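You operate a simulated robot arm through the tools that you are given. There is no shell and no other tool. Be economical: measure what you need, move in short steps, check, and stop when the job is done.

You are at the controls of a simulated robot arm. One attempt, no reset.

TASK
Build the stack on the post: black bump stop, silver bearing, thrust washer.
Fine: in that order from the foot up, each pushed down home.

It is judged by the outcome, as a careful person would: the job done as asked, and still so three seconds after it is handed in. It fails if anything else is knocked over, pushed out of place, dropped, spilled or broken.

THE ROBOT
A 7-joint arm with a two-finger parallel gripper, fixed in place. Base frame: the origin is at the foot of the arm, x ahead of it, y to its left, z up; the work surface is at about z = 0.8. Units: m, rad, N and s.
With the tool pointing down near the work surface it reaches from about 0.3 to 0.7 m from the base axis. Its first joint turns from -1.152 to 1.152 rad. Payload 1.57 kg.
The TCP is the grasp point between the finger pads, 0.03 m short of the fingertips. In the tool frame z runs along the fingers and y along their closing line. The gripper opens to 0.11 m. The fingers are 0.024 m wide and 0.012 m thick; the gripper's body (0.048 by 0.112 m) begins 0.078 m behind the TCP.
Orientation is that of the tool frame in the base frame, as a unit quaternion [x, y, z, w]. With the fingers straight down and closing along the base's y, the tool's x points along the base's -x, its y along +y and its z along -z.

THE INTERFACE
- The arm moves only by the tool nudge_tool. Its argument "deltas" is one flat list of numbers, 7 for each row, row after row: the turn, a rotation vector about the tool's x, y, z in rad, then the shift along the tool's x, y, z in m, then the gripper command, from -1 (fully open) to 1 (shut), values between in proportion. In form: [wx, wy, wz, tx, ty, tz, claw, wx, wy, wz, tx, ty, tz, claw, ...]. A call has 1 to 20 rows; each row shifts and turns the commanded pose from where the row before left it, along the tool's axes as they then stand. A row lasts 0.2 s, in which the tool goes at most 0.05 m and 0.15 rad; a call with a longer step from one row to the next is refused whole, and so is a gripper value outside its range. A pose out of reach is approached as far as the arm can. The call stops where the force on the tool passes 40 N (or 10 N more than at its start, if that is more) or the arm is blocked; 0.2 s more then pass. Each finger travels about 0.108 m/s and halts on what it meets, pressing with about 36 N; the grip force reading is that of the motor and also rises with nothing between the fingers. The clock runs only during rows and for 0.2 s after the last one: add rows that do not move to give the fingers time. The reply holds the time, the measured pose of the TCP, the force on the tool along the base axes, the opening and the grip force, in the units named above and with some noise, with the torque about the TCP (base axes, N m) and any sound that the robot's microphone picked up.
- Cameras (640 x 400 px; columns grow to the right, rows downward): "scene" is fixed at [0.1576, -0.3783, 1.4111]; the picture's right is [0.82, -0.57, 0.00], its down [-0.32, -0.46, -0.83] and it looks along [0.47, 0.68, -0.56] (base axes); focal length 290 px, centre (320, 200). "wrist" rides on the gripper at [0.07, 0.016, -0.141] in the tool frame; the picture's right is [-0.23, 0.97, 0.00], its down [-0.86, -0.20, -0.48] and it looks along [-0.47, -0.11, 0.88] (tool axes); focal length 222 px, centre (320, 200). There is no depth. A picture from a camera that has moved, and an enlarged one, comes with that camera's place and axes in the base frame and with its lens. The place of the scene camera against the robot may be out by one fixed shift of up to 0.018 m in any direction.
- snapshot(camera): a new picture of that camera. No time passes.
- close_up(camera, box): a new picture of the part [left, top, right, bottom] of that camera's present view, enlarged. No time passes.
- close_job(): hands the job in; it is judged then, once.

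Work in short steps. Places have to be worked out from the pictures, the camera data and where the tool is seen: move nearer, look again, correct. Check each grasp and each placing, and mend what went wrong. You have 120 turns and 84 pictures in all, those below and enlarged ones among them. Open the gripper and draw the arm clear of the work before you hand the job in, unless the task says otherwise; then end with one line.

The tools are called after ">>>" by a JSON object that holds its "name" and its "arguments". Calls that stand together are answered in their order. nudge_tool: Moves the arm, as the interface text tells. Its arguments: {"type":"object","properties":{"deltas":{"type":"array","items":{"type":"number"}}},"required":["deltas"]} The other tools are called the same way: snapshot (camera) takes a picture; close_up (camera, box) takes an enlarged picture of a part of a camera's view; close_job () hands the job in.

At the start:

```text
t: 0.0
position: [0.3149, -0.1217, 1.2493]
tcp_rot: [0.0, 1.0, 0.001, 0.0]
wrist_force: [0.2, -0.8, 0.2]
wrist_torque: [0.0, 0.03, -0.01]
finger_gap: 0.1099
gripper_force: 0.1
```

scene: 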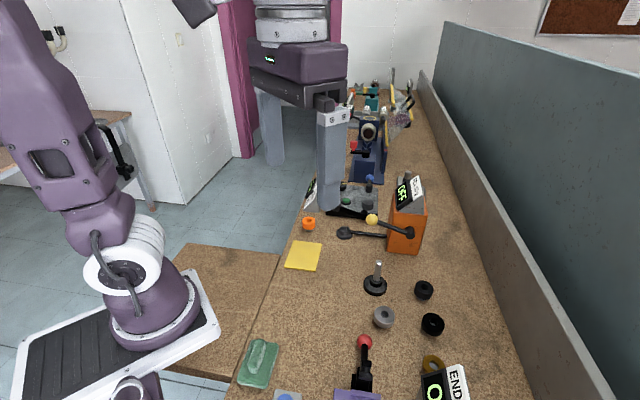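
wrist: 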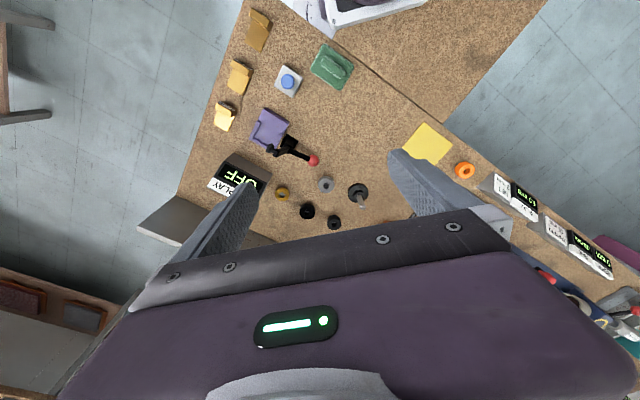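

The post and several ring parts are visible in the middle of the bench. I'll enlarge both views to identify them.

>>> {"name": "close_up", "arguments": {"camera": "scene", "box": [330, 240, 490, 390]}}

>>> {"name": "close_up", "arguments": {"camera": "wrist", "box": [240, 140, 400, 240]}}

```text
2.67 times, centred on (410, 315) of scene
camera zoom: at [0.1576, -0.3783, 1.4111], right [0.82, -0.57, 0.0], down [-0.32, -0.46, -0.83], along [0.47, 0.68, -0.56], focal length 774 px, centre (80, -107)
```

zoom: 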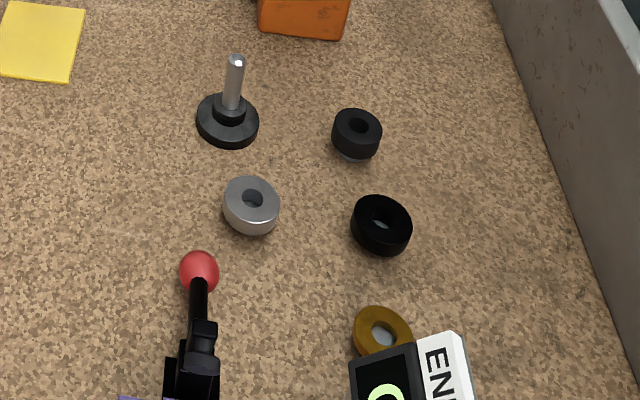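

```text
4.00 times, centred on (320, 190) of wrist
camera zoom: at [0.2451, -0.1067, 1.3921], right [0.23, 0.97, 0.0], down [0.86, -0.2, 0.48], along [0.47, -0.11, -0.88], focal length 888 px, centre (320, 240)
```

zoom: 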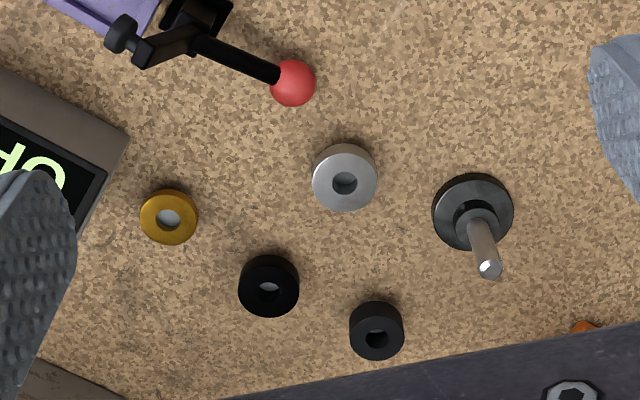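

Two black rings are candidates for the bump stop, so I need a nearer look. I'll move the tool to roughly (0.50, -0.17, 1.05).

>>> {"name": "nudge_tool", "arguments": {"deltas": [0, 0, 0, -0.0264, -0.0071, 0.0286, -1, 0, 0, 0, -0.0264, -0.0071, 0.0286, -1, 0, 0, 0, -0.0264, -0.0071, 0.0286, -1, 0, 0, 0, -0.0264, -0.0071, 0.0286, -1, 0, 0, 0, -0.0264, -0.0071, 0.0286, -1, 0, 0, 0, -0.0264, -0.0071, 0.0286, -1, 0, 0, 0, -0.0264, -0.0071, 0.0286, -1]}}

>>> {"name": "snapshot", "arguments": {"camera": "wrist"}}

>>> {"name": "snapshot", "arguments": {"camera": "scene"}}

```text
t: 1.6
position: [0.4981, -0.1711, 1.0495]
tcp_rot: [-0.001, 1.0, -0.001, 0.0]
wrist_force: [0.7, 0.2, -0.2]
wrist_torque: [0.05, -0.01, 0.02]
finger_gap: 0.1102
gripper_force: 0.1
```

```text
79 pictures are left
camera wrist: at [0.4298, -0.1562, 1.1913], right [0.23, 0.97, 0.0], down [0.86, -0.2, 0.48], along [0.47, -0.11, -0.88], focal length 222 px, centre (320, 200)
```

wrist: 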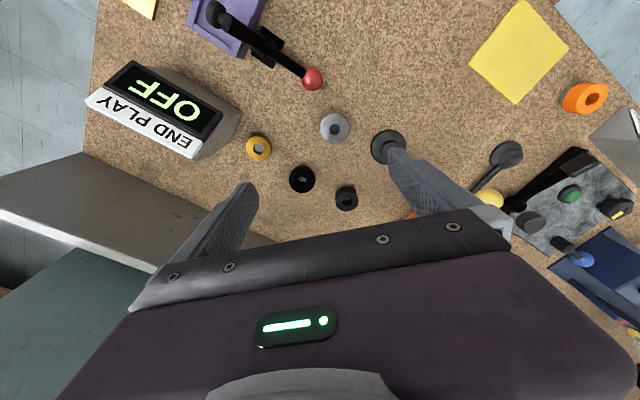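

```text
78 pictures are left
```

scene: 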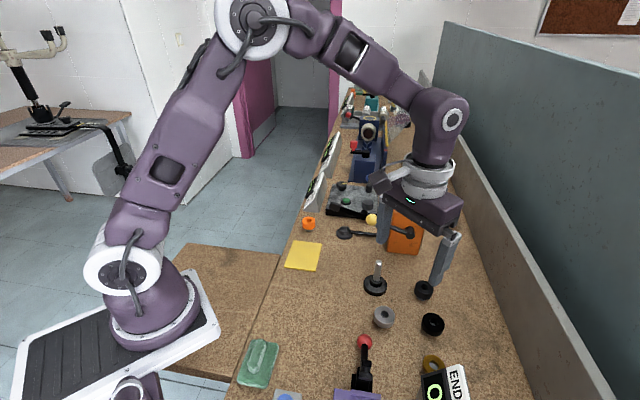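

I'll enlarge the wrist view around the rings to compare the two black parts.

>>> {"name": "close_up", "arguments": {"camera": "wrist", "box": [235, 95, 395, 215]}}

>>> {"name": "close_up", "arguments": {"camera": "scene", "box": [400, 270, 460, 345]}}

```text
3.33 times, centred on (315, 155) of wrist
camera zoom: at [0.4298, -0.1562, 1.1913], right [0.23, 0.97, 0.0], down [0.86, -0.2, 0.48], along [0.47, -0.11, -0.88], focal length 740 px, centre (337, 350)
```

zoom: 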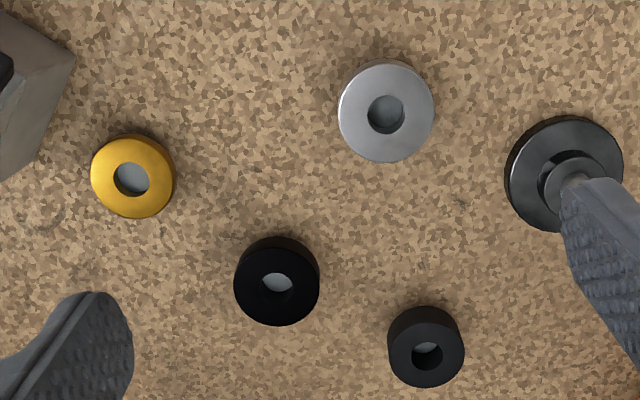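

```text
5.33 times, centred on (430, 308) of scene
camera zoom: at [0.1576, -0.3783, 1.4111], right [0.82, -0.57, 0.0], down [-0.32, -0.46, -0.83], along [0.47, 0.68, -0.56], focal length 1548 px, centre (-267, -373)
```

zoom: 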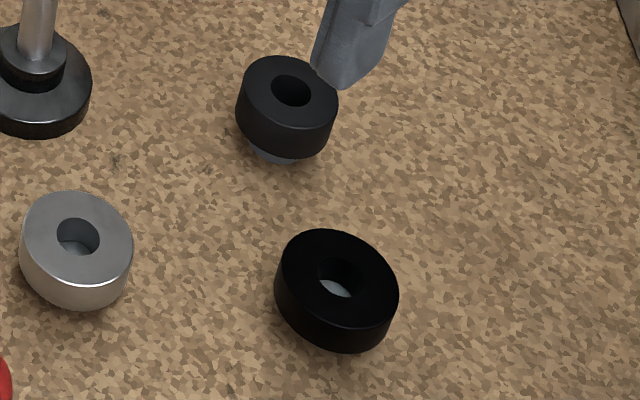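

Both black parts are close to each other in look; the larger has the same diameter as the silver bearing. I'll go lower between them to compare profiles.

>>> {"name": "nudge_tool", "arguments": {"deltas": [0, 0, 0, -0.015, -0.005, 0.0325, -1, 0, 0, 0, -0.015, -0.005, 0.0325, -1, 0, 0, 0, -0.015, -0.005, 0.0325, -1, 0, 0, 0, -0.015, -0.005, 0.0325, -1]}}

>>> {"name": "snapshot", "arguments": {"camera": "wrist"}}

>>> {"name": "close_up", "arguments": {"camera": "scene", "box": [350, 250, 470, 380]}}

```text
t: 2.6
position: [0.559, -0.1922, 0.9201]
tcp_rot: [-0.001, 1.0, 0.0, 0.0]
wrist_force: [0.2, -0.1, -1.0]
wrist_torque: [-0.02, 0.01, 0.0]
finger_gap: 0.1099
gripper_force: 0.2
```

```text
75 pictures are left
camera wrist: at [0.4902, -0.1772, 1.0617], right [0.23, 0.97, 0.0], down [0.85, -0.2, 0.48], along [0.47, -0.11, -0.88], focal length 222 px, centre (320, 200)
```

wrist: 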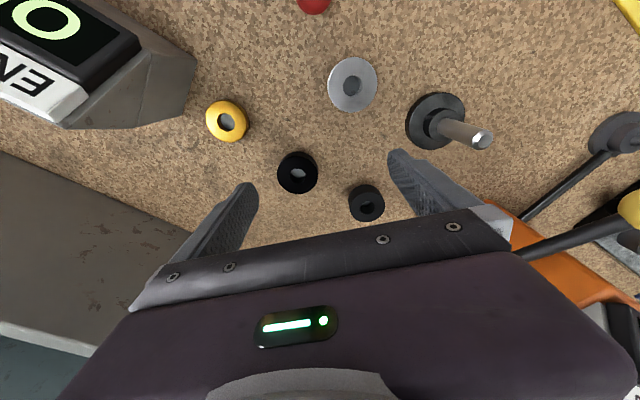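

```text
3.08 times, centred on (410, 315) of scene
camera zoom: at [0.1576, -0.3783, 1.4111], right [0.82, -0.57, 0.0], down [-0.32, -0.46, -0.83], along [0.47, 0.68, -0.56], focal length 893 px, centre (43, -154)
```

zoom: 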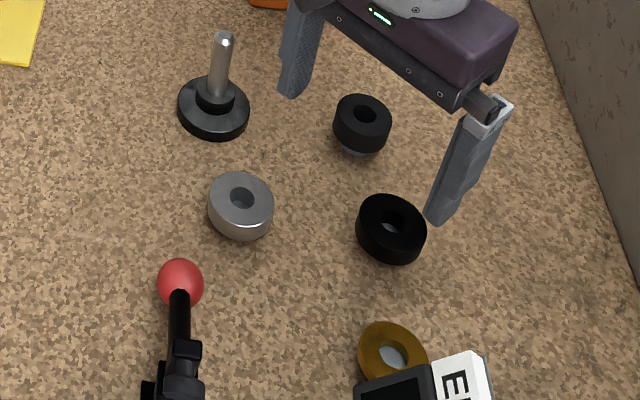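

>>> {"name": "close_up", "arguments": {"camera": "wrist", "box": [265, 140, 395, 230]}}

>>> {"name": "close_up", "arguments": {"camera": "wrist", "box": [320, 40, 500, 160]}}

```text
4.44 times, centred on (330, 185) of wrist
camera zoom: at [0.4902, -0.1772, 1.0617], right [0.23, 0.97, 0.0], down [0.85, -0.2, 0.48], along [0.47, -0.11, -0.88], focal length 987 px, centre (276, 267)
```

zoom: 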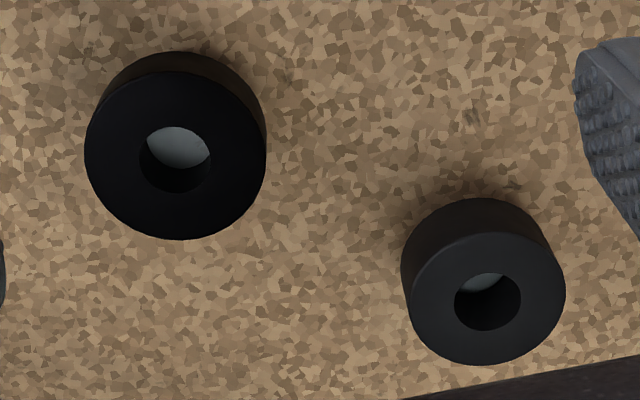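

```text
3.33 times, centred on (410, 100) of wrist
camera zoom: at [0.4902, -0.1772, 1.0617], right [0.23, 0.97, 0.0], down [0.85, -0.2, 0.48], along [0.47, -0.11, -0.88], focal length 740 px, centre (20, 533)
```

zoom: 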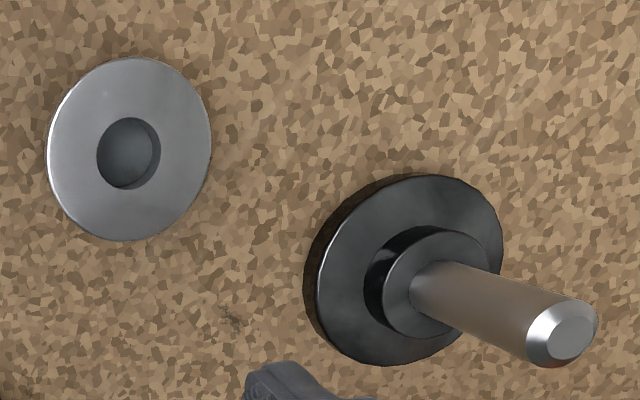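

The smaller part is taller, matte and chamfered: that's the bump stop. The larger black one has the same sharp-edged form as the silver bearing, so I take it for a black bearing decoy. I'll hover over the bump stop at about (0.638, -0.152).

>>> {"name": "nudge_tool", "arguments": {"deltas": [0, 0, 0, -0.039, 0.02, 0, -1, 0, 0, 0, -0.039, 0.02, 0.0, -1, 0, 0, 0, 0, 0, 0.03, -1, 0, 0, 0, 0, 0, 0, -1]}}

>>> {"name": "snapshot", "arguments": {"camera": "wrist"}}

>>> {"name": "close_up", "arguments": {"camera": "scene", "box": [350, 220, 480, 340]}}

```text
t: 3.6
position: [0.6386, -0.1521, 0.8914]
tcp_rot: [0.0, 1.0, 0.0, 0.0]
wrist_force: [0.5, -0.6, -0.1]
wrist_torque: [0.03, -0.02, 0.03]
finger_gap: 0.1098
gripper_force: 0.1
```

```text
71 pictures are left
camera wrist: at [0.5682, -0.1368, 1.0314], right [0.23, 0.97, 0.0], down [0.86, -0.2, 0.48], along [0.47, -0.11, -0.88], focal length 222 px, centre (320, 200)
```

wrist: 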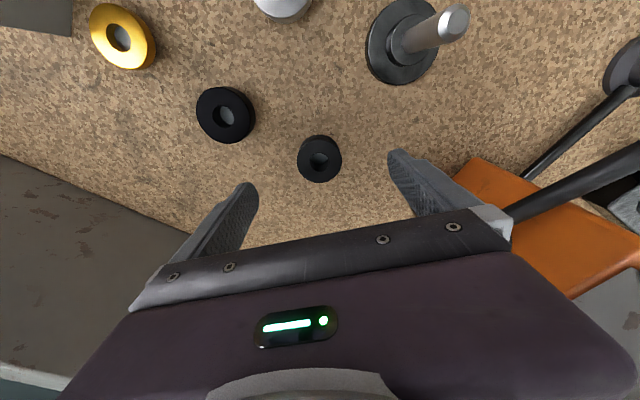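

```text
3.33 times, centred on (415, 280) of scene
camera zoom: at [0.1577, -0.3783, 1.4111], right [0.82, -0.57, 0.0], down [-0.32, -0.46, -0.83], along [0.47, 0.68, -0.56], focal length 967 px, centre (3, -67)
```

zoom: 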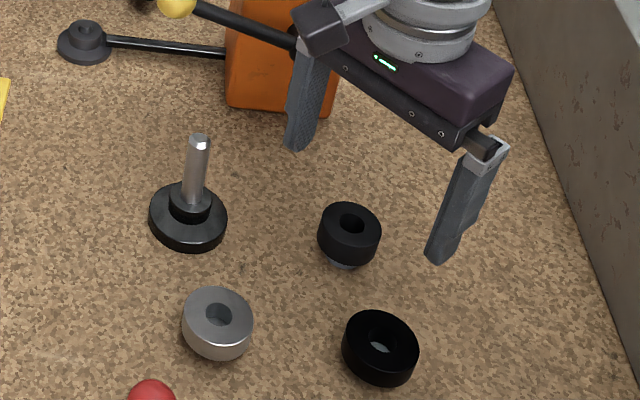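

The gripper is centred close to the bump stop. One enlarged view for a fine correction.

>>> {"name": "close_up", "arguments": {"camera": "wrist", "box": [280, 130, 360, 190]}}

```text
6.67 times, centred on (320, 160) of wrist
camera zoom: at [0.5682, -0.1368, 1.0314], right [0.23, 0.97, 0.0], down [0.86, -0.2, 0.48], along [0.47, -0.11, -0.88], focal length 1481 px, centre (320, 467)
```

zoom: 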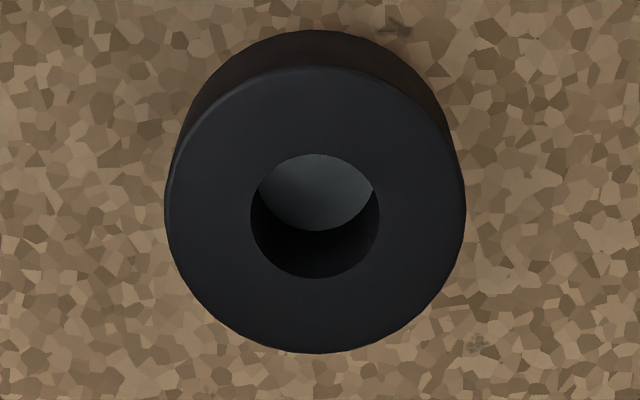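

Bump stop is about 44 mm wide, 22 mm tall, on a small grey foot; I correct by ~2 mm and go down so the tips are just above its bottom, then close.

>>> {"name": "nudge_tool", "arguments": {"deltas": [0, 0, 0, 0.002, -0.0007, 0.0, -1, 0, 0, 0, 0, 0, 0.03, -1, 0, 0, 0, 0, 0, 0.023, -1, 0, 0, 0, 0, 0, 0, -1]}}

>>> {"name": "close_up", "arguments": {"camera": "scene", "box": [380, 250, 470, 320]}}

>>> {"name": "snapshot", "arguments": {"camera": "wrist"}}

```text
t: 4.6
position: [0.6355, -0.1533, 0.8362]
tcp_rot: [0.0, 1.0, 0.001, 0.0]
wrist_force: [0.6, -0.3, -0.1]
wrist_torque: [0.02, -0.03, 0.01]
finger_gap: 0.11
gripper_force: 0.1
```

```text
5.71 times, centred on (425, 285) of scene
camera zoom: at [0.1576, -0.3783, 1.4111], right [0.82, -0.57, 0.0], down [-0.32, -0.46, -0.83], along [0.47, 0.68, -0.56], focal length 1658 px, centre (-280, -286)
```

zoom: 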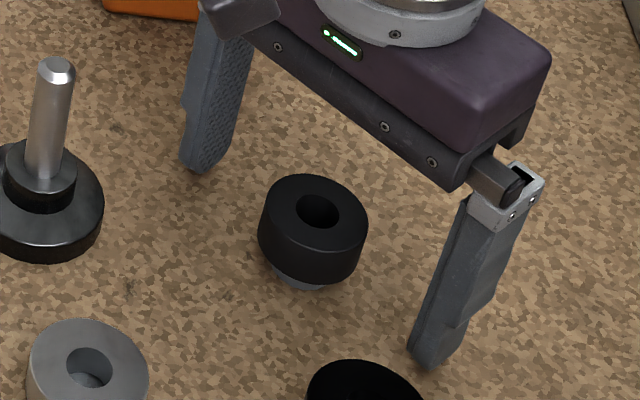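

```text
67 pictures are left
camera wrist: at [0.5664, -0.1371, 0.9785], right [0.23, 0.97, 0.0], down [0.85, -0.2, 0.48], along [0.47, -0.11, -0.88], focal length 222 px, centre (320, 200)
```

wrist: 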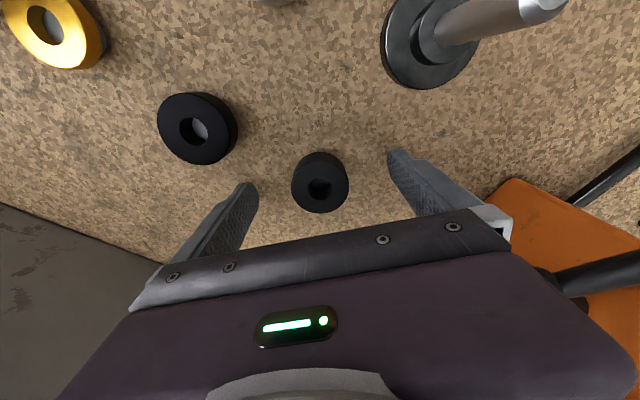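

The part lies midway between the fingers. Closing now.

>>> {"name": "nudge_tool", "arguments": {"deltas": [0, 0, 0, 0, 0, 0, 1, 0, 0, 0, 0, 0, 0, 1, 0, 0, 0, 0, 0, 0, 1, 0, 0, 0, 0, 0, 0, 1]}}

>>> {"name": "snapshot", "arguments": {"camera": "wrist"}}

```text
t: 5.6
position: [0.636, -0.153, 0.8372]
tcp_rot: [-0.001, 1.0, 0.0, 0.001]
wrist_force: [0.4, 0.1, -0.3]
wrist_torque: [0.03, -0.04, -0.02]
finger_gap: 0.0397
gripper_force: 36.0
```

```text
66 pictures are left
camera wrist: at [0.5664, -0.1371, 0.9787], right [0.23, 0.97, 0.0], down [0.86, -0.2, 0.48], along [0.47, -0.11, -0.88], focal length 222 px, centre (320, 200)
```

wrist: 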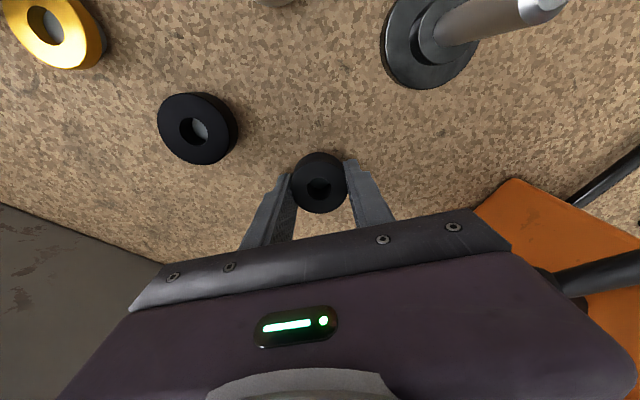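

Grip holds at a gap of 39.7 mm. I'll zoom in to check where the part sits between the fingers along x.

>>> {"name": "close_up", "arguments": {"camera": "wrist", "box": [260, 130, 380, 230]}}

>>> {"name": "close_up", "arguments": {"camera": "scene", "box": [380, 250, 470, 320]}}

```text
4.00 times, centred on (320, 180) of wrist
camera zoom: at [0.5664, -0.1371, 0.9787], right [0.23, 0.97, 0.0], down [0.86, -0.2, 0.48], along [0.47, -0.11, -0.88], focal length 888 px, centre (320, 280)
```

zoom: 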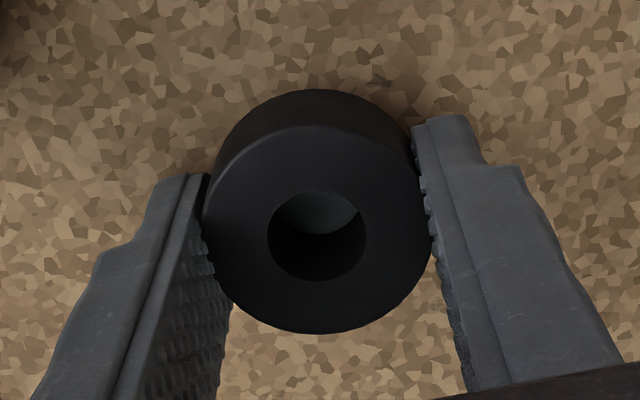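

```text
5.71 times, centred on (425, 285) of scene
camera zoom: at [0.1577, -0.3783, 1.4111], right [0.82, -0.57, 0.0], down [-0.32, -0.46, -0.83], along [0.47, 0.68, -0.56], focal length 1658 px, centre (-280, -286)
```

zoom: 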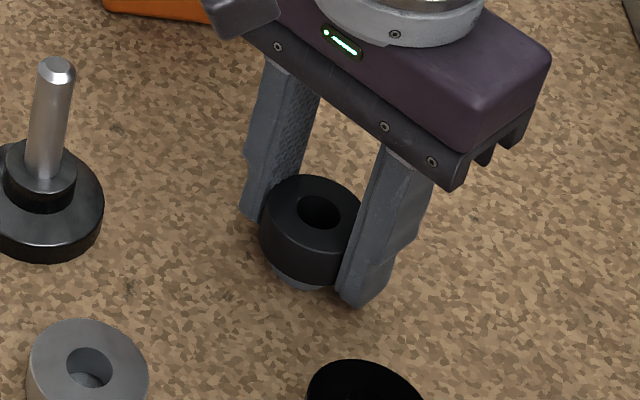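

Geometry from the held part: top at z≈0.839, centre 4.6 mm nearer the base than the TCP, and the tips reach well below its bottom. I'll reopen slightly, recentre by 4.6 mm, raise 8 mm and regrip so the tips clear the post's flange.

>>> {"name": "nudge_tool", "arguments": {"deltas": [0, 0, 0, 0, 0, 0, -0.1, 0, 0, 0, 0, 0, 0, -0.1, 0, 0, 0, 0.0046, 0, -0.008, -0.1, 0, 0, 0, 0, 0, 0, -0.1, 0, 0, 0, 0, 0, 0, 1, 0, 0, 0, 0, 0, 0, 1, 0, 0, 0, 0, 0, 0, 1]}}

>>> {"name": "close_up", "arguments": {"camera": "wrist", "box": [260, 130, 380, 230]}}

>>> {"name": "close_up", "arguments": {"camera": "scene", "box": [380, 250, 470, 320]}}

```text
t: 7.2
position: [0.6301, -0.1522, 0.8452]
tcp_rot: [0.0, 1.0, 0.0, 0.0]
wrist_force: [-0.5, -0.2, 0.1]
wrist_torque: [0.02, 0.05, 0.02]
finger_gap: 0.0393
gripper_force: 36.3
```

```text
4.00 times, centred on (320, 180) of wrist
camera zoom: at [0.5614, -0.137, 0.987], right [0.23, 0.97, 0.0], down [0.85, -0.2, 0.48], along [0.47, -0.11, -0.88], focal length 888 px, centre (320, 280)
```

zoom: 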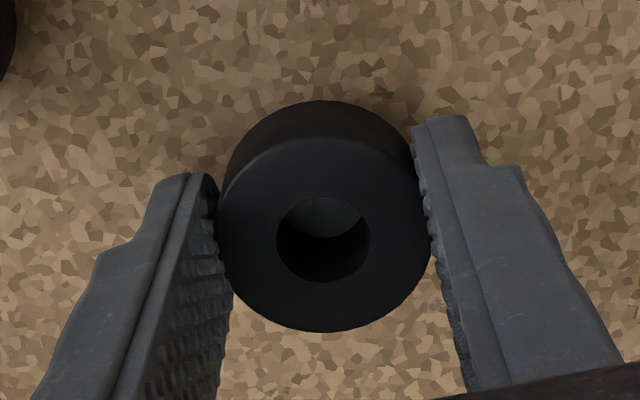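

```text
5.71 times, centred on (425, 285) of scene
camera zoom: at [0.1576, -0.3783, 1.4111], right [0.82, -0.57, 0.0], down [-0.32, -0.46, -0.83], along [0.47, 0.68, -0.56], focal length 1658 px, centre (-280, -286)
```

zoom: 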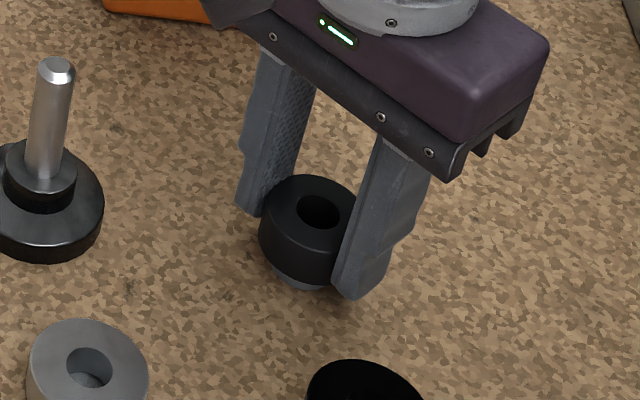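

Now the hole is centred on the tool axis (top at 0.839 again). From two earlier views I triangulate the post at ≈(0.559, -0.066) with tip z≈0.89. I'll lift straight up and check the hold.

>>> {"name": "nudge_tool", "arguments": {"deltas": [0, 0, 0, 0, 0, -0.03, 1, 0, 0, 0, 0, 0, -0.045, 1, 0, 0, 0, 0, 0, -0.045, 1, 0, 0, 0, 0.015, 0.0435, 0, 1, 0, 0, 0, 0.015, 0.0435, 0, 1, 0, 0, 0, 0, 0, 0, 1]}}

>>> {"name": "snapshot", "arguments": {"camera": "wrist"}}

>>> {"name": "close_up", "arguments": {"camera": "scene", "box": [330, 200, 470, 340]}}

```text
t: 8.6
position: [0.5999, -0.066, 0.9658]
tcp_rot: [-0.001, 1.0, 0.0, 0.0]
wrist_force: [-0.3, 0.3, 0.0]
wrist_torque: [0.01, 0.0, 0.02]
finger_gap: 0.0394
gripper_force: 35.5
```

```text
61 pictures are left
camera wrist: at [0.5316, -0.0511, 1.1061], right [0.23, 0.97, 0.0], down [0.85, -0.2, 0.48], along [0.47, -0.11, -0.88], focal length 222 px, centre (320, 200)
```

wrist: 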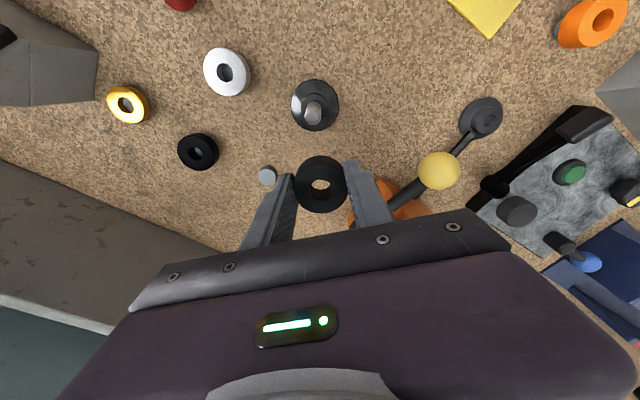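

```text
2.86 times, centred on (400, 270) of scene
camera zoom: at [0.1577, -0.3782, 1.4111], right [0.82, -0.57, 0.0], down [-0.32, -0.46, -0.83], along [0.47, 0.68, -0.56], focal length 829 px, centre (91, 0)
```

zoom: 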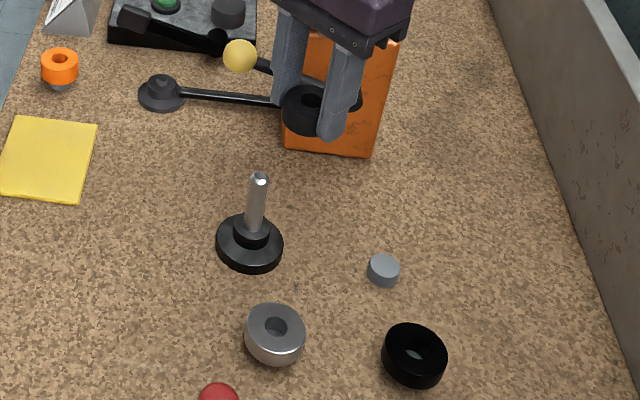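

The part is held. Zooming on the post from here for an accurate fix.

>>> {"name": "close_up", "arguments": {"camera": "wrist", "box": [270, 70, 370, 220]}}

```text
2.67 times, centred on (320, 145) of wrist
camera zoom: at [0.5316, -0.0511, 1.1061], right [0.23, 0.97, 0.0], down [0.85, -0.2, 0.48], along [0.47, -0.11, -0.88], focal length 592 px, centre (320, 347)
```

zoom: 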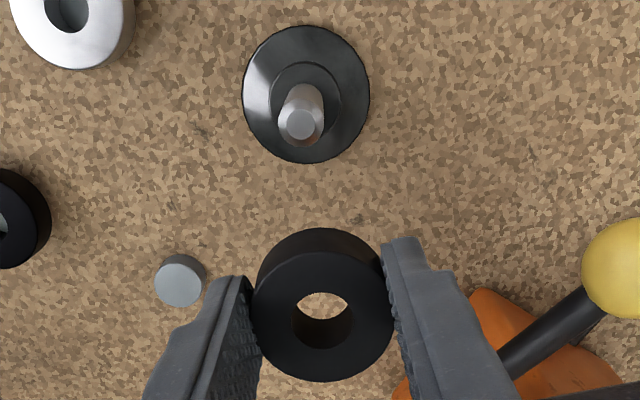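

Post fix: 43 mm towards the base and 3 mm in +y from the tool. Moving over it and lowering to just above the tip.

>>> {"name": "nudge_tool", "arguments": {"deltas": [0, 0, 0, 0.0215, 0.0015, 0, 1, 0, 0, 0, 0.0215, 0.0015, 0, 1, 0, 0, 0, 0, 0, 0.035, 1, 0, 0, 0, 0, 0, 0, 1]}}

>>> {"name": "close_up", "arguments": {"camera": "wrist", "box": [260, 130, 380, 230]}}

>>> {"name": "close_up", "arguments": {"camera": "scene", "box": [330, 220, 430, 310]}}

```text
t: 9.6
position: [0.5577, -0.0621, 0.9314]
tcp_rot: [0.0, 1.0, -0.001, 0.0]
wrist_force: [0.3, 1.3, -0.8]
wrist_torque: [0.01, -0.02, -0.08]
finger_gap: 0.0393
gripper_force: 36.0
```

```text
4.00 times, centred on (320, 180) of wrist
camera zoom: at [0.4883, -0.0474, 1.0717], right [0.23, 0.97, 0.0], down [0.86, -0.2, 0.48], along [0.47, -0.11, -0.88], focal length 888 px, centre (320, 280)
```

zoom: 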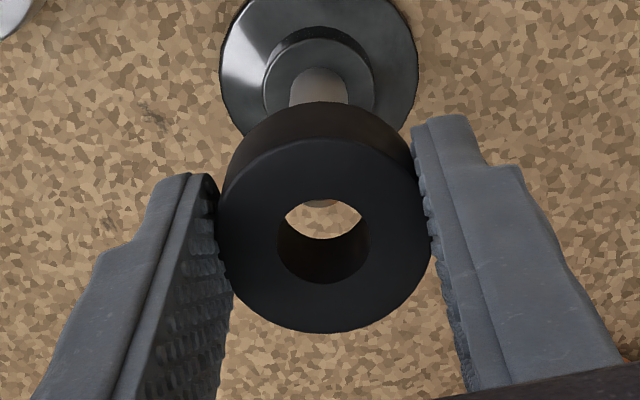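

```text
4.44 times, centred on (380, 265) of scene
camera zoom: at [0.1576, -0.3783, 1.4111], right [0.82, -0.57, 0.0], down [-0.32, -0.46, -0.83], along [0.47, 0.68, -0.56], focal length 1290 px, centre (53, -89)
```

zoom: 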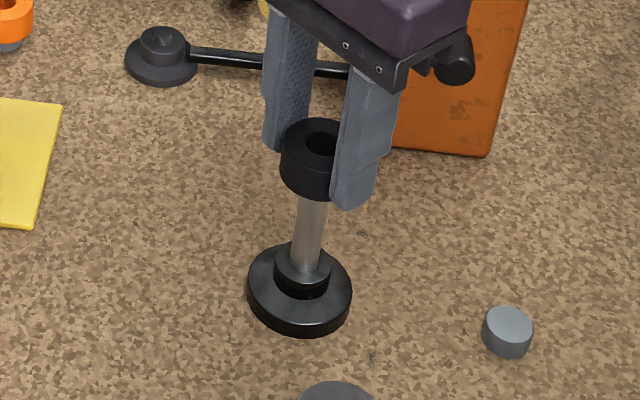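

Post tip is just visible through the hole. One tighter look to check alignment before lowering.

>>> {"name": "close_up", "arguments": {"camera": "wrist", "box": [300, 130, 340, 190]}}

```text
6.67 times, centred on (320, 160) of wrist
camera zoom: at [0.4883, -0.0474, 1.0717], right [0.23, 0.97, 0.0], down [0.86, -0.2, 0.48], along [0.47, -0.11, -0.88], focal length 1481 px, centre (320, 467)
```

zoom: 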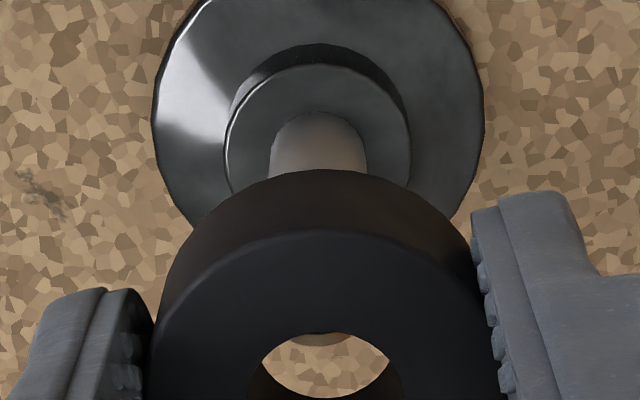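

Cross-checking both views: the post is about 0.5–0.7 mm off, hole clearance is small. I apply that and lower 25 mm to engage, watching forces.

>>> {"name": "nudge_tool", "arguments": {"deltas": [0, 0, 0, 0.0005, -0.0007, 0, 1, 0, 0, 0, 0, 0, 0.005, 1, 0, 0, 0, 0, 0, 0.005, 1, 0, 0, 0, 0, 0, 0.005, 1, 0, 0, 0, 0, 0, 0.005, 1, 0, 0, 0, 0, 0, 0.005, 1]}}

>>> {"name": "close_up", "arguments": {"camera": "wrist", "box": [260, 130, 380, 230]}}

>>> {"name": "close_up", "arguments": {"camera": "scene", "box": [330, 220, 430, 310]}}

```text
t: 11.0
position: [0.5583, -0.064, 0.9056]
tcp_rot: [0.0, 1.0, 0.0, 0.0]
wrist_force: [-0.2, 1.0, -0.4]
wrist_torque: [-0.01, -0.01, 0.0]
finger_gap: 0.0395
gripper_force: 36.4
```

```text
4.00 times, centred on (320, 180) of wrist
camera zoom: at [0.488, -0.048, 1.0469], right [0.23, 0.97, 0.0], down [0.86, -0.2, 0.48], along [0.47, -0.11, -0.88], focal length 888 px, centre (320, 280)
```

zoom: 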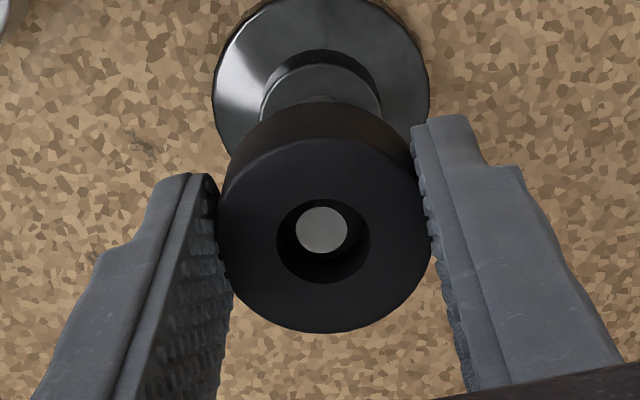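

```text
4.44 times, centred on (380, 265) of scene
camera zoom: at [0.1577, -0.3783, 1.4111], right [0.82, -0.57, 0.0], down [-0.32, -0.46, -0.83], along [0.47, 0.68, -0.56], focal length 1290 px, centre (53, -89)
```

zoom: 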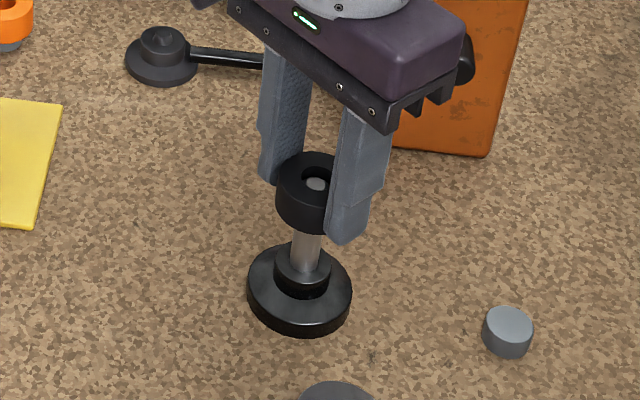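

The post tip is inside the hole, forces are nil. I keep lowering towards the seat (expected TCP z≈0.86).

>>> {"name": "nudge_tool", "arguments": {"deltas": [0, 0, 0, 0, 0, 0.006, 1, 0, 0, 0, 0, 0, 0.006, 1, 0, 0, 0, 0, 0, 0.006, 1, 0, 0, 0, 0, 0, 0.006, 1, 0, 0, 0, 0, 0, 0.006, 1, 0, 0, 0, 0, 0, 0.006, 1, 0, 0, 0, 0, 0, 0.004, 1, 0, 0, 0, 0, 0, 0.003, 1, 0, 0, 0, 0, 0, 0.003, 1, 0, 0, 0, 0, 0, 0.002, 1, 0, 0, 0, 0, 0, 0.002, 1]}}

>>> {"name": "close_up", "arguments": {"camera": "scene", "box": [330, 220, 430, 310]}}

```text
t: 13.1
position: [0.5578, -0.063, 0.8617]
tcp_rot: [-0.001, 1.0, 0.0, 0.0]
wrist_force: [-5.3, 2.3, 12.3]
wrist_torque: [0.11, 0.09, -0.02]
finger_gap: 0.0395
gripper_force: 36.7
stopped in row 10: the force on the tool passed its limit at 47 N (the readings are from after the stop); the commanded pose is now the measured one
```

```text
4.44 times, centred on (380, 265) of scene
camera zoom: at [0.1573, -0.3782, 1.4112], right [0.82, -0.57, 0.0], down [-0.32, -0.46, -0.83], along [0.47, 0.68, -0.56], focal length 1290 px, centre (53, -89)
```

zoom: 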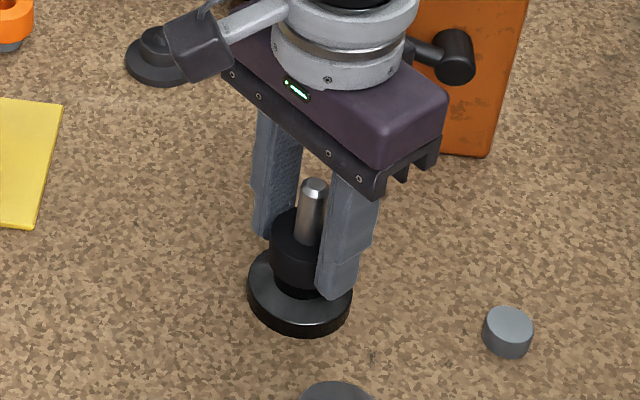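

It stopped exactly at the expected seat height (bottom ≈0.835 on the collar). I release gently and rise, then check.

>>> {"name": "nudge_tool", "arguments": {"deltas": [0, 0, 0, 0, 0, 0, 0, 0, 0, 0, 0, 0, 0, 0, 0, 0, 0, 0, 0, 0, 0, 0, 0, 0, 0, 0, -0.03, 0, 0, 0, 0, 0, 0, -0.04, 0, 0, 0, 0, 0, 0, -0.04, 0, 0, 0, 0, 0, 0, 0, 0]}}

>>> {"name": "close_up", "arguments": {"camera": "scene", "box": [330, 240, 430, 320]}}

>>> {"name": "snapshot", "arguments": {"camera": "wrist"}}

```text
t: 14.7
position: [0.5572, -0.0645, 0.9714]
tcp_rot: [0.0, 1.0, -0.001, 0.0]
wrist_force: [-0.6, -0.9, 0.1]
wrist_torque: [-0.01, 0.01, -0.02]
finger_gap: 0.0552
gripper_force: 0.0
```

```text
5.00 times, centred on (380, 280) of scene
camera zoom: at [0.1576, -0.3783, 1.4111], right [0.82, -0.57, 0.0], down [-0.32, -0.46, -0.83], along [0.47, 0.68, -0.56], focal length 1451 px, centre (20, -200)
```

zoom: 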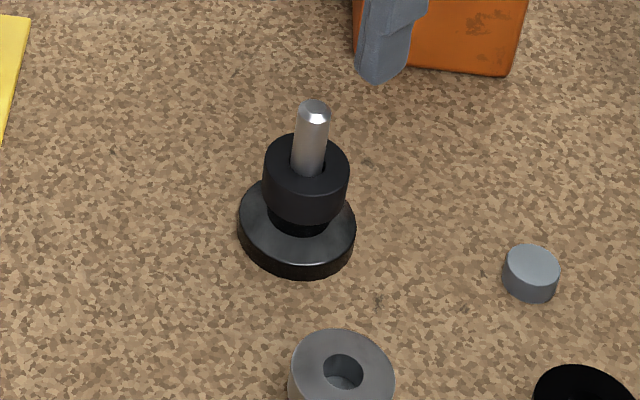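

```text
51 pictures are left
camera wrist: at [0.4881, -0.0476, 1.1121], right [0.23, 0.97, 0.0], down [0.85, -0.2, 0.48], along [0.47, -0.11, -0.88], focal length 222 px, centre (320, 200)
```

wrist: 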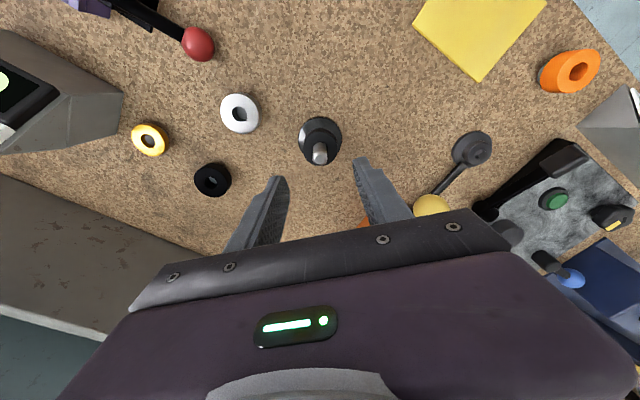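

The bump stop sits on the collar (exposed post shortened by its full height). Next the silver bearing, which I place at ≈(0.501, -0.149); moving to hover above it.

>>> {"name": "nudge_tool", "arguments": {"deltas": [0, 0, 0, 0.0187, -0.0282, 0, 0, 0, 0, 0, 0.0187, -0.0282, 0, -0.5, 0, 0, 0, 0.0187, -0.0282, 0, -0.5, 0, 0, 0, 0, 0, 0.03, -0.5, 0, 0, 0, 0, 0, 0.03, -0.5, 0, 0, 0, 0, 0, 0, -0.5]}}

>>> {"name": "close_up", "arguments": {"camera": "wrist", "box": [240, 110, 400, 230]}}

>>> {"name": "close_up", "arguments": {"camera": "scene", "box": [330, 250, 450, 370]}}

```text
t: 16.1
position: [0.4999, -0.1482, 0.9116]
tcp_rot: [-0.001, 1.0, 0.0, 0.001]
wrist_force: [-0.1, 0.8, 0.8]
wrist_torque: [0.03, 0.04, 0.01]
finger_gap: 0.0823
gripper_force: 0.0
```

```text
3.33 times, centred on (320, 170) of wrist
camera zoom: at [0.4312, -0.1328, 1.0521], right [0.23, 0.97, 0.0], down [0.85, -0.2, 0.48], along [0.47, -0.11, -0.88], focal length 740 px, centre (320, 300)
```

zoom: 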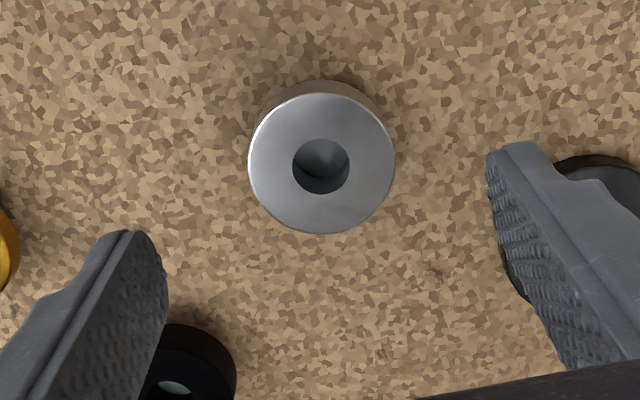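

```text
3.33 times, centred on (390, 310) of scene
camera zoom: at [0.1576, -0.3783, 1.4111], right [0.82, -0.57, 0.0], down [-0.32, -0.46, -0.83], along [0.47, 0.68, -0.56], focal length 967 px, centre (87, -167)
```

zoom: 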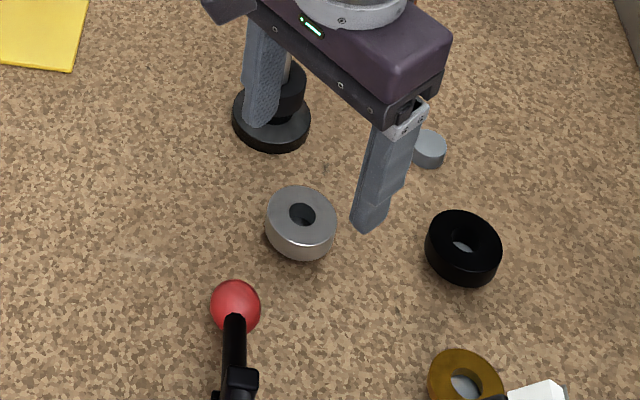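

Bearing is centred beneath the gripper (top ≈0.836, OD ≈45 mm). Descending to TCP z≈0.846 and closing.

>>> {"name": "nudge_tool", "arguments": {"deltas": [0, 0, 0, 0, 0, 0.033, -0.5, 0, 0, 0, 0, 0, 0.0325, -0.5, 0, 0, 0, 0, 0, 0, -0.5, 0, 0, 0, 0, 0, 0, 1, 0, 0, 0, 0, 0, 0, 1, 0, 0, 0, 0, 0, 0, 1]}}

>>> {"name": "close_up", "arguments": {"camera": "wrist", "box": [260, 130, 380, 230]}}

>>> {"name": "close_up", "arguments": {"camera": "scene", "box": [340, 270, 430, 340]}}

```text
t: 17.5
position: [0.5005, -0.1481, 0.8461]
tcp_rot: [0.0, 1.0, 0.0, 0.0]
wrist_force: [0.0, -0.3, -0.1]
wrist_torque: [0.01, 0.0, -0.03]
finger_gap: 0.0438
gripper_force: 36.2
```

```text
4.00 times, centred on (320, 180) of wrist
camera zoom: at [0.4317, -0.1323, 0.9869], right [0.23, 0.97, 0.0], down [0.85, -0.2, 0.48], along [0.47, -0.11, -0.88], focal length 888 px, centre (320, 280)
```

zoom: 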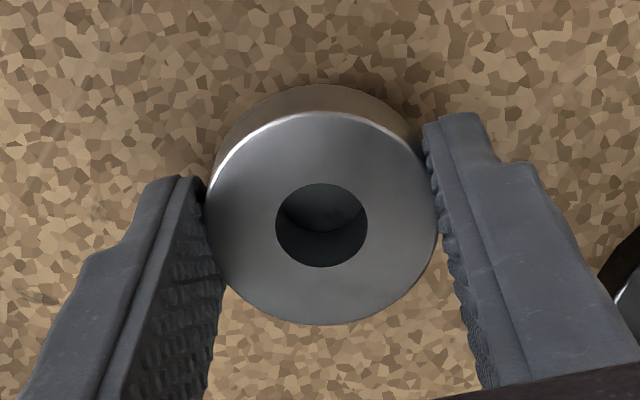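

```text
5.71 times, centred on (385, 305) of scene
camera zoom: at [0.1577, -0.3783, 1.4111], right [0.82, -0.57, 0.0], down [-0.32, -0.46, -0.83], along [0.47, 0.68, -0.56], focal length 1658 px, centre (-51, -400)
```

zoom: 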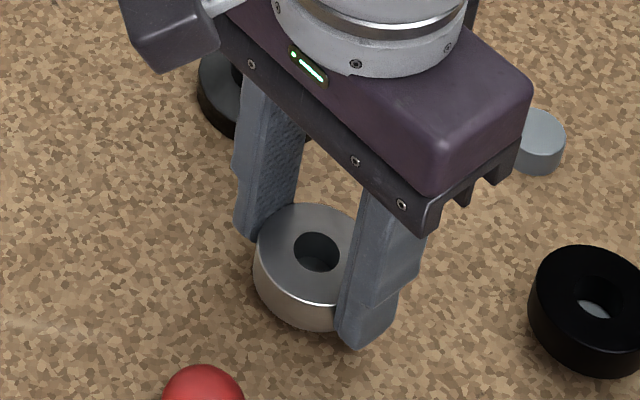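

Bearing gripped (gap 43.8 mm), hole about 1 mm towards the base from the tool axis. Lifting, then travelling to above the post, held 1 mm farther in x.

>>> {"name": "nudge_tool", "arguments": {"deltas": [0, 0, 0, 0, 0, -0.03, 1, 0, 0, 0, 0, 0, -0.045, 1, 0, 0, 0, 0, 0, -0.04, 1, 0, 0, 0, -0.0195, 0.0282, 0, 1, 0, 0, 0, -0.0195, 0.0282, 0, 1, 0, 0, 0, -0.0196, 0.0283, 0, 1, 0, 0, 0, 0, 0, 0.025, 1, 0, 0, 0, 0, 0, 0, 1]}}

>>> {"name": "close_up", "arguments": {"camera": "wrist", "box": [260, 130, 380, 230]}}

>>> {"name": "close_up", "arguments": {"camera": "scene", "box": [330, 220, 430, 310]}}

```text
t: 19.3
position: [0.5606, -0.064, 0.9344]
tcp_rot: [0.001, 1.0, 0.0, 0.0]
wrist_force: [-0.6, 0.3, -0.9]
wrist_torque: [-0.01, -0.01, 0.01]
finger_gap: 0.0436
gripper_force: 36.6
```

```text
4.00 times, centred on (320, 180) of wrist
camera zoom: at [0.4915, -0.0484, 1.0763], right [0.23, 0.97, 0.0], down [0.85, -0.2, 0.48], along [0.47, -0.11, -0.88], focal length 888 px, centre (320, 280)
```

zoom: 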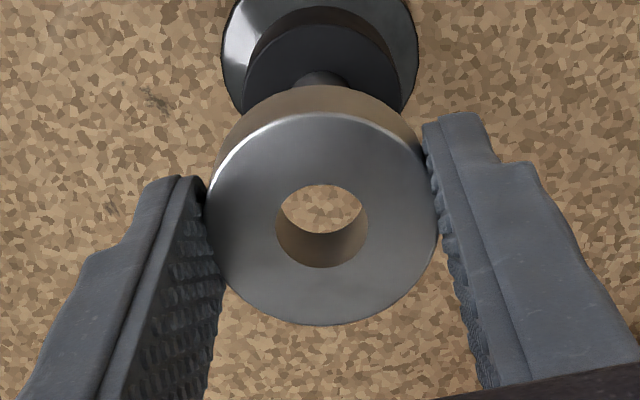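

```text
4.44 times, centred on (380, 265) of scene
camera zoom: at [0.1577, -0.3783, 1.4111], right [0.82, -0.57, 0.0], down [-0.32, -0.46, -0.83], along [0.47, 0.68, -0.56], focal length 1290 px, centre (53, -89)
```

zoom: 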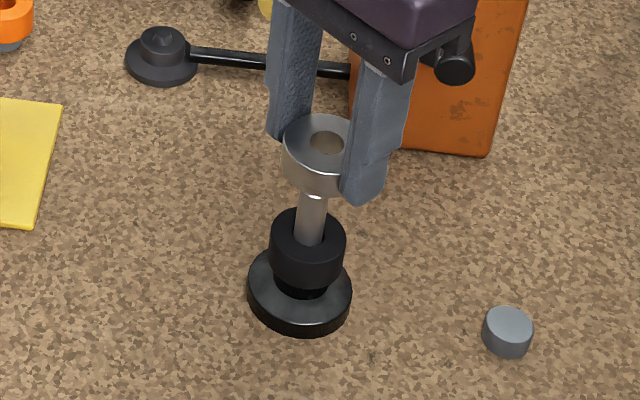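

Scene and wrist views show the hole is ~2.5 mm too far in +x. I correct by that and lower a little, then recheck.

>>> {"name": "nudge_tool", "arguments": {"deltas": [0, 0, 0, 0.0025, 0.0005, 0, 1, 0, 0, 0, 0, 0, 0.006, 1, 0, 0, 0, 0, 0, 0, 1]}}

>>> {"name": "close_up", "arguments": {"camera": "wrist", "box": [280, 120, 360, 190]}}

>>> {"name": "close_up", "arguments": {"camera": "scene", "box": [345, 230, 415, 290]}}

```text
t: 20.1
position: [0.5574, -0.063, 0.9296]
tcp_rot: [0.0, 1.0, 0.0, 0.0]
wrist_force: [0.2, 0.1, -0.9]
wrist_torque: [0.04, 0.0, -0.01]
finger_gap: 0.0438
gripper_force: 35.6
```

```text
5.71 times, centred on (320, 155) of wrist
camera zoom: at [0.4884, -0.0476, 1.0705], right [0.23, 0.97, 0.0], down [0.85, -0.2, 0.48], along [0.47, -0.11, -0.88], focal length 1269 px, centre (320, 457)
```

zoom: 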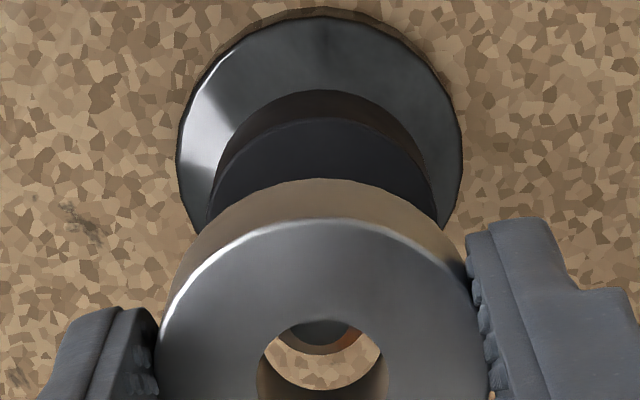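

```text
6.67 times, centred on (380, 260) of scene
camera zoom: at [0.1577, -0.3783, 1.4111], right [0.82, -0.57, 0.0], down [-0.32, -0.46, -0.83], along [0.47, 0.68, -0.56], focal length 1935 px, centre (-80, -200)
```

zoom: 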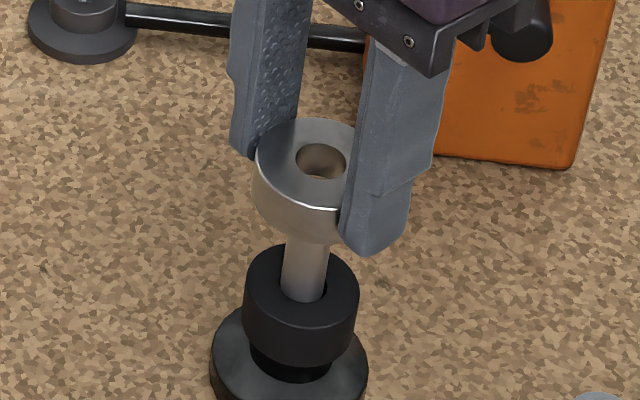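

Aligned within about 1 mm in both views. Lowering in small steps.

>>> {"name": "nudge_tool", "arguments": {"deltas": [0, 0, 0, 0, 0, 0.005, 1, 0, 0, 0, 0, 0, 0.005, 1, 0, 0, 0, 0, 0, 0.005, 1, 0, 0, 0, 0, 0, 0.005, 1, 0, 0, 0, 0, 0, 0.003, 1]}}

>>> {"name": "close_up", "arguments": {"camera": "wrist", "box": [260, 130, 380, 230]}}

```text
t: 21.3
position: [0.5583, -0.0632, 0.9063]
tcp_rot: [0.0, 1.0, 0.0, 0.002]
wrist_force: [-0.2, 0.9, -0.7]
wrist_torque: [0.0, 0.02, 0.0]
finger_gap: 0.0436
gripper_force: 36.1
```

```text
4.00 times, centred on (320, 180) of wrist
camera zoom: at [0.4882, -0.0474, 1.0475], right [0.23, 0.97, 0.0], down [0.85, -0.2, 0.48], along [0.47, -0.11, -0.88], focal length 888 px, centre (320, 280)
```

zoom: 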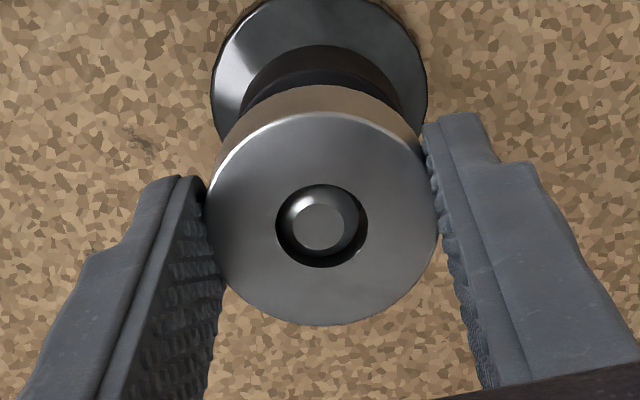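

The post is well in the bore. Continuing down until it seats on the bump stop (expected TCP z≈0.883).

>>> {"name": "nudge_tool", "arguments": {"deltas": [0, 0, 0, 0, 0, 0.004, 1, 0, 0, 0, 0, 0, 0.004, 1, 0, 0, 0, 0, 0, 0.004, 1, 0, 0, 0, 0, 0, 0.004, 1, 0, 0, 0, 0, 0, 0.003, 1, 0, 0, 0, 0, 0, 0.002, 1, 0, 0, 0, 0, 0, 0.002, 1, 0, 0, 0, 0, 0, 0.002, 1, 0, 0, 0, 0, 0, 0.002, 1, 0, 0, 0, 0, 0, 0.002, 1]}}

>>> {"name": "close_up", "arguments": {"camera": "scene", "box": [345, 240, 415, 300]}}

```text
t: 23.5
position: [0.5578, -0.0623, 0.8791]
tcp_rot: [0.0, 1.0, 0.0, 0.003]
wrist_force: [0.1, 2.8, 28.4]
wrist_torque: [0.06, -0.08, -0.05]
finger_gap: 0.044
gripper_force: 36.7
```

```text
6.67 times, centred on (380, 270) of scene
camera zoom: at [0.1572, -0.3782, 1.4112], right [0.82, -0.57, 0.0], down [-0.32, -0.46, -0.83], along [0.47, 0.68, -0.56], focal length 1935 px, centre (-80, -267)
```

zoom: 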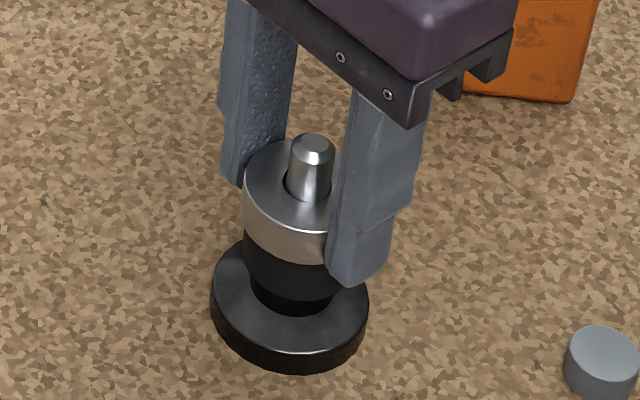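

Seated with 28 N of push. Releasing and rising.

>>> {"name": "nudge_tool", "arguments": {"deltas": [0, 0, 0, 0, 0, 0, -0.1, 0, 0, 0, 0, 0, 0, -0.1, 0, 0, 0, 0, 0, -0.03, -0.1, 0, 0, 0, 0, 0, -0.04, -0.1, 0, 0, 0, 0, 0, -0.03, -0.1, 0, 0, 0, 0, 0, 0, -0.1]}}

>>> {"name": "close_up", "arguments": {"camera": "scene", "box": [345, 240, 415, 300]}}

>>> {"name": "snapshot", "arguments": {"camera": "wrist"}}

```text
t: 24.9
position: [0.5591, -0.0634, 0.9788]
tcp_rot: [0.0, 1.0, 0.0, 0.001]
wrist_force: [-0.3, 0.0, 0.6]
wrist_torque: [0.0, -0.05, 0.0]
finger_gap: 0.0605
gripper_force: 0.0
```

```text
6.67 times, centred on (380, 270) of scene
camera zoom: at [0.1576, -0.3783, 1.4111], right [0.82, -0.57, 0.0], down [-0.32, -0.46, -0.83], along [0.47, 0.68, -0.56], focal length 1935 px, centre (-80, -267)
```

zoom: 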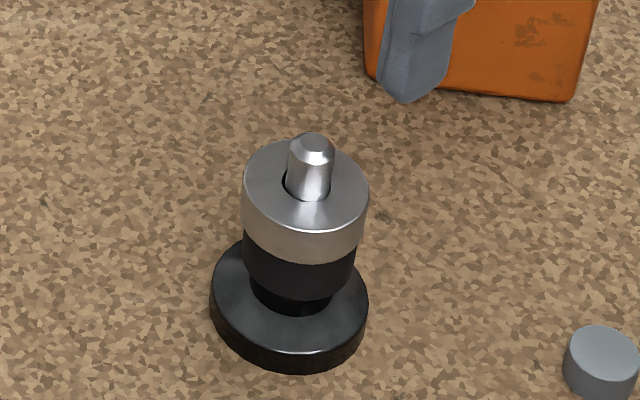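

```text
39 pictures are left
camera wrist: at [0.4885, -0.0481, 1.1194], right [0.23, 0.97, 0.0], down [0.85, -0.2, 0.48], along [0.47, -0.11, -0.88], focal length 222 px, centre (320, 200)
```

wrist: 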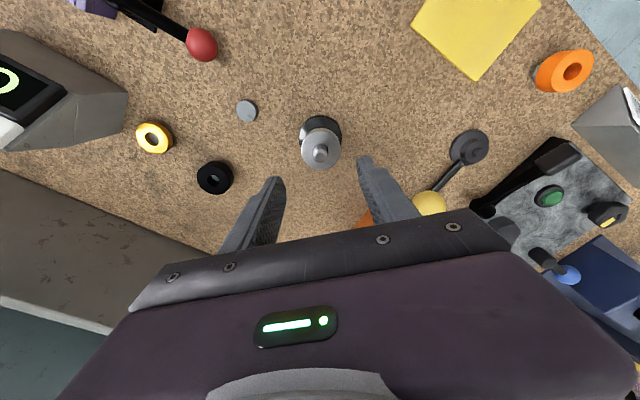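

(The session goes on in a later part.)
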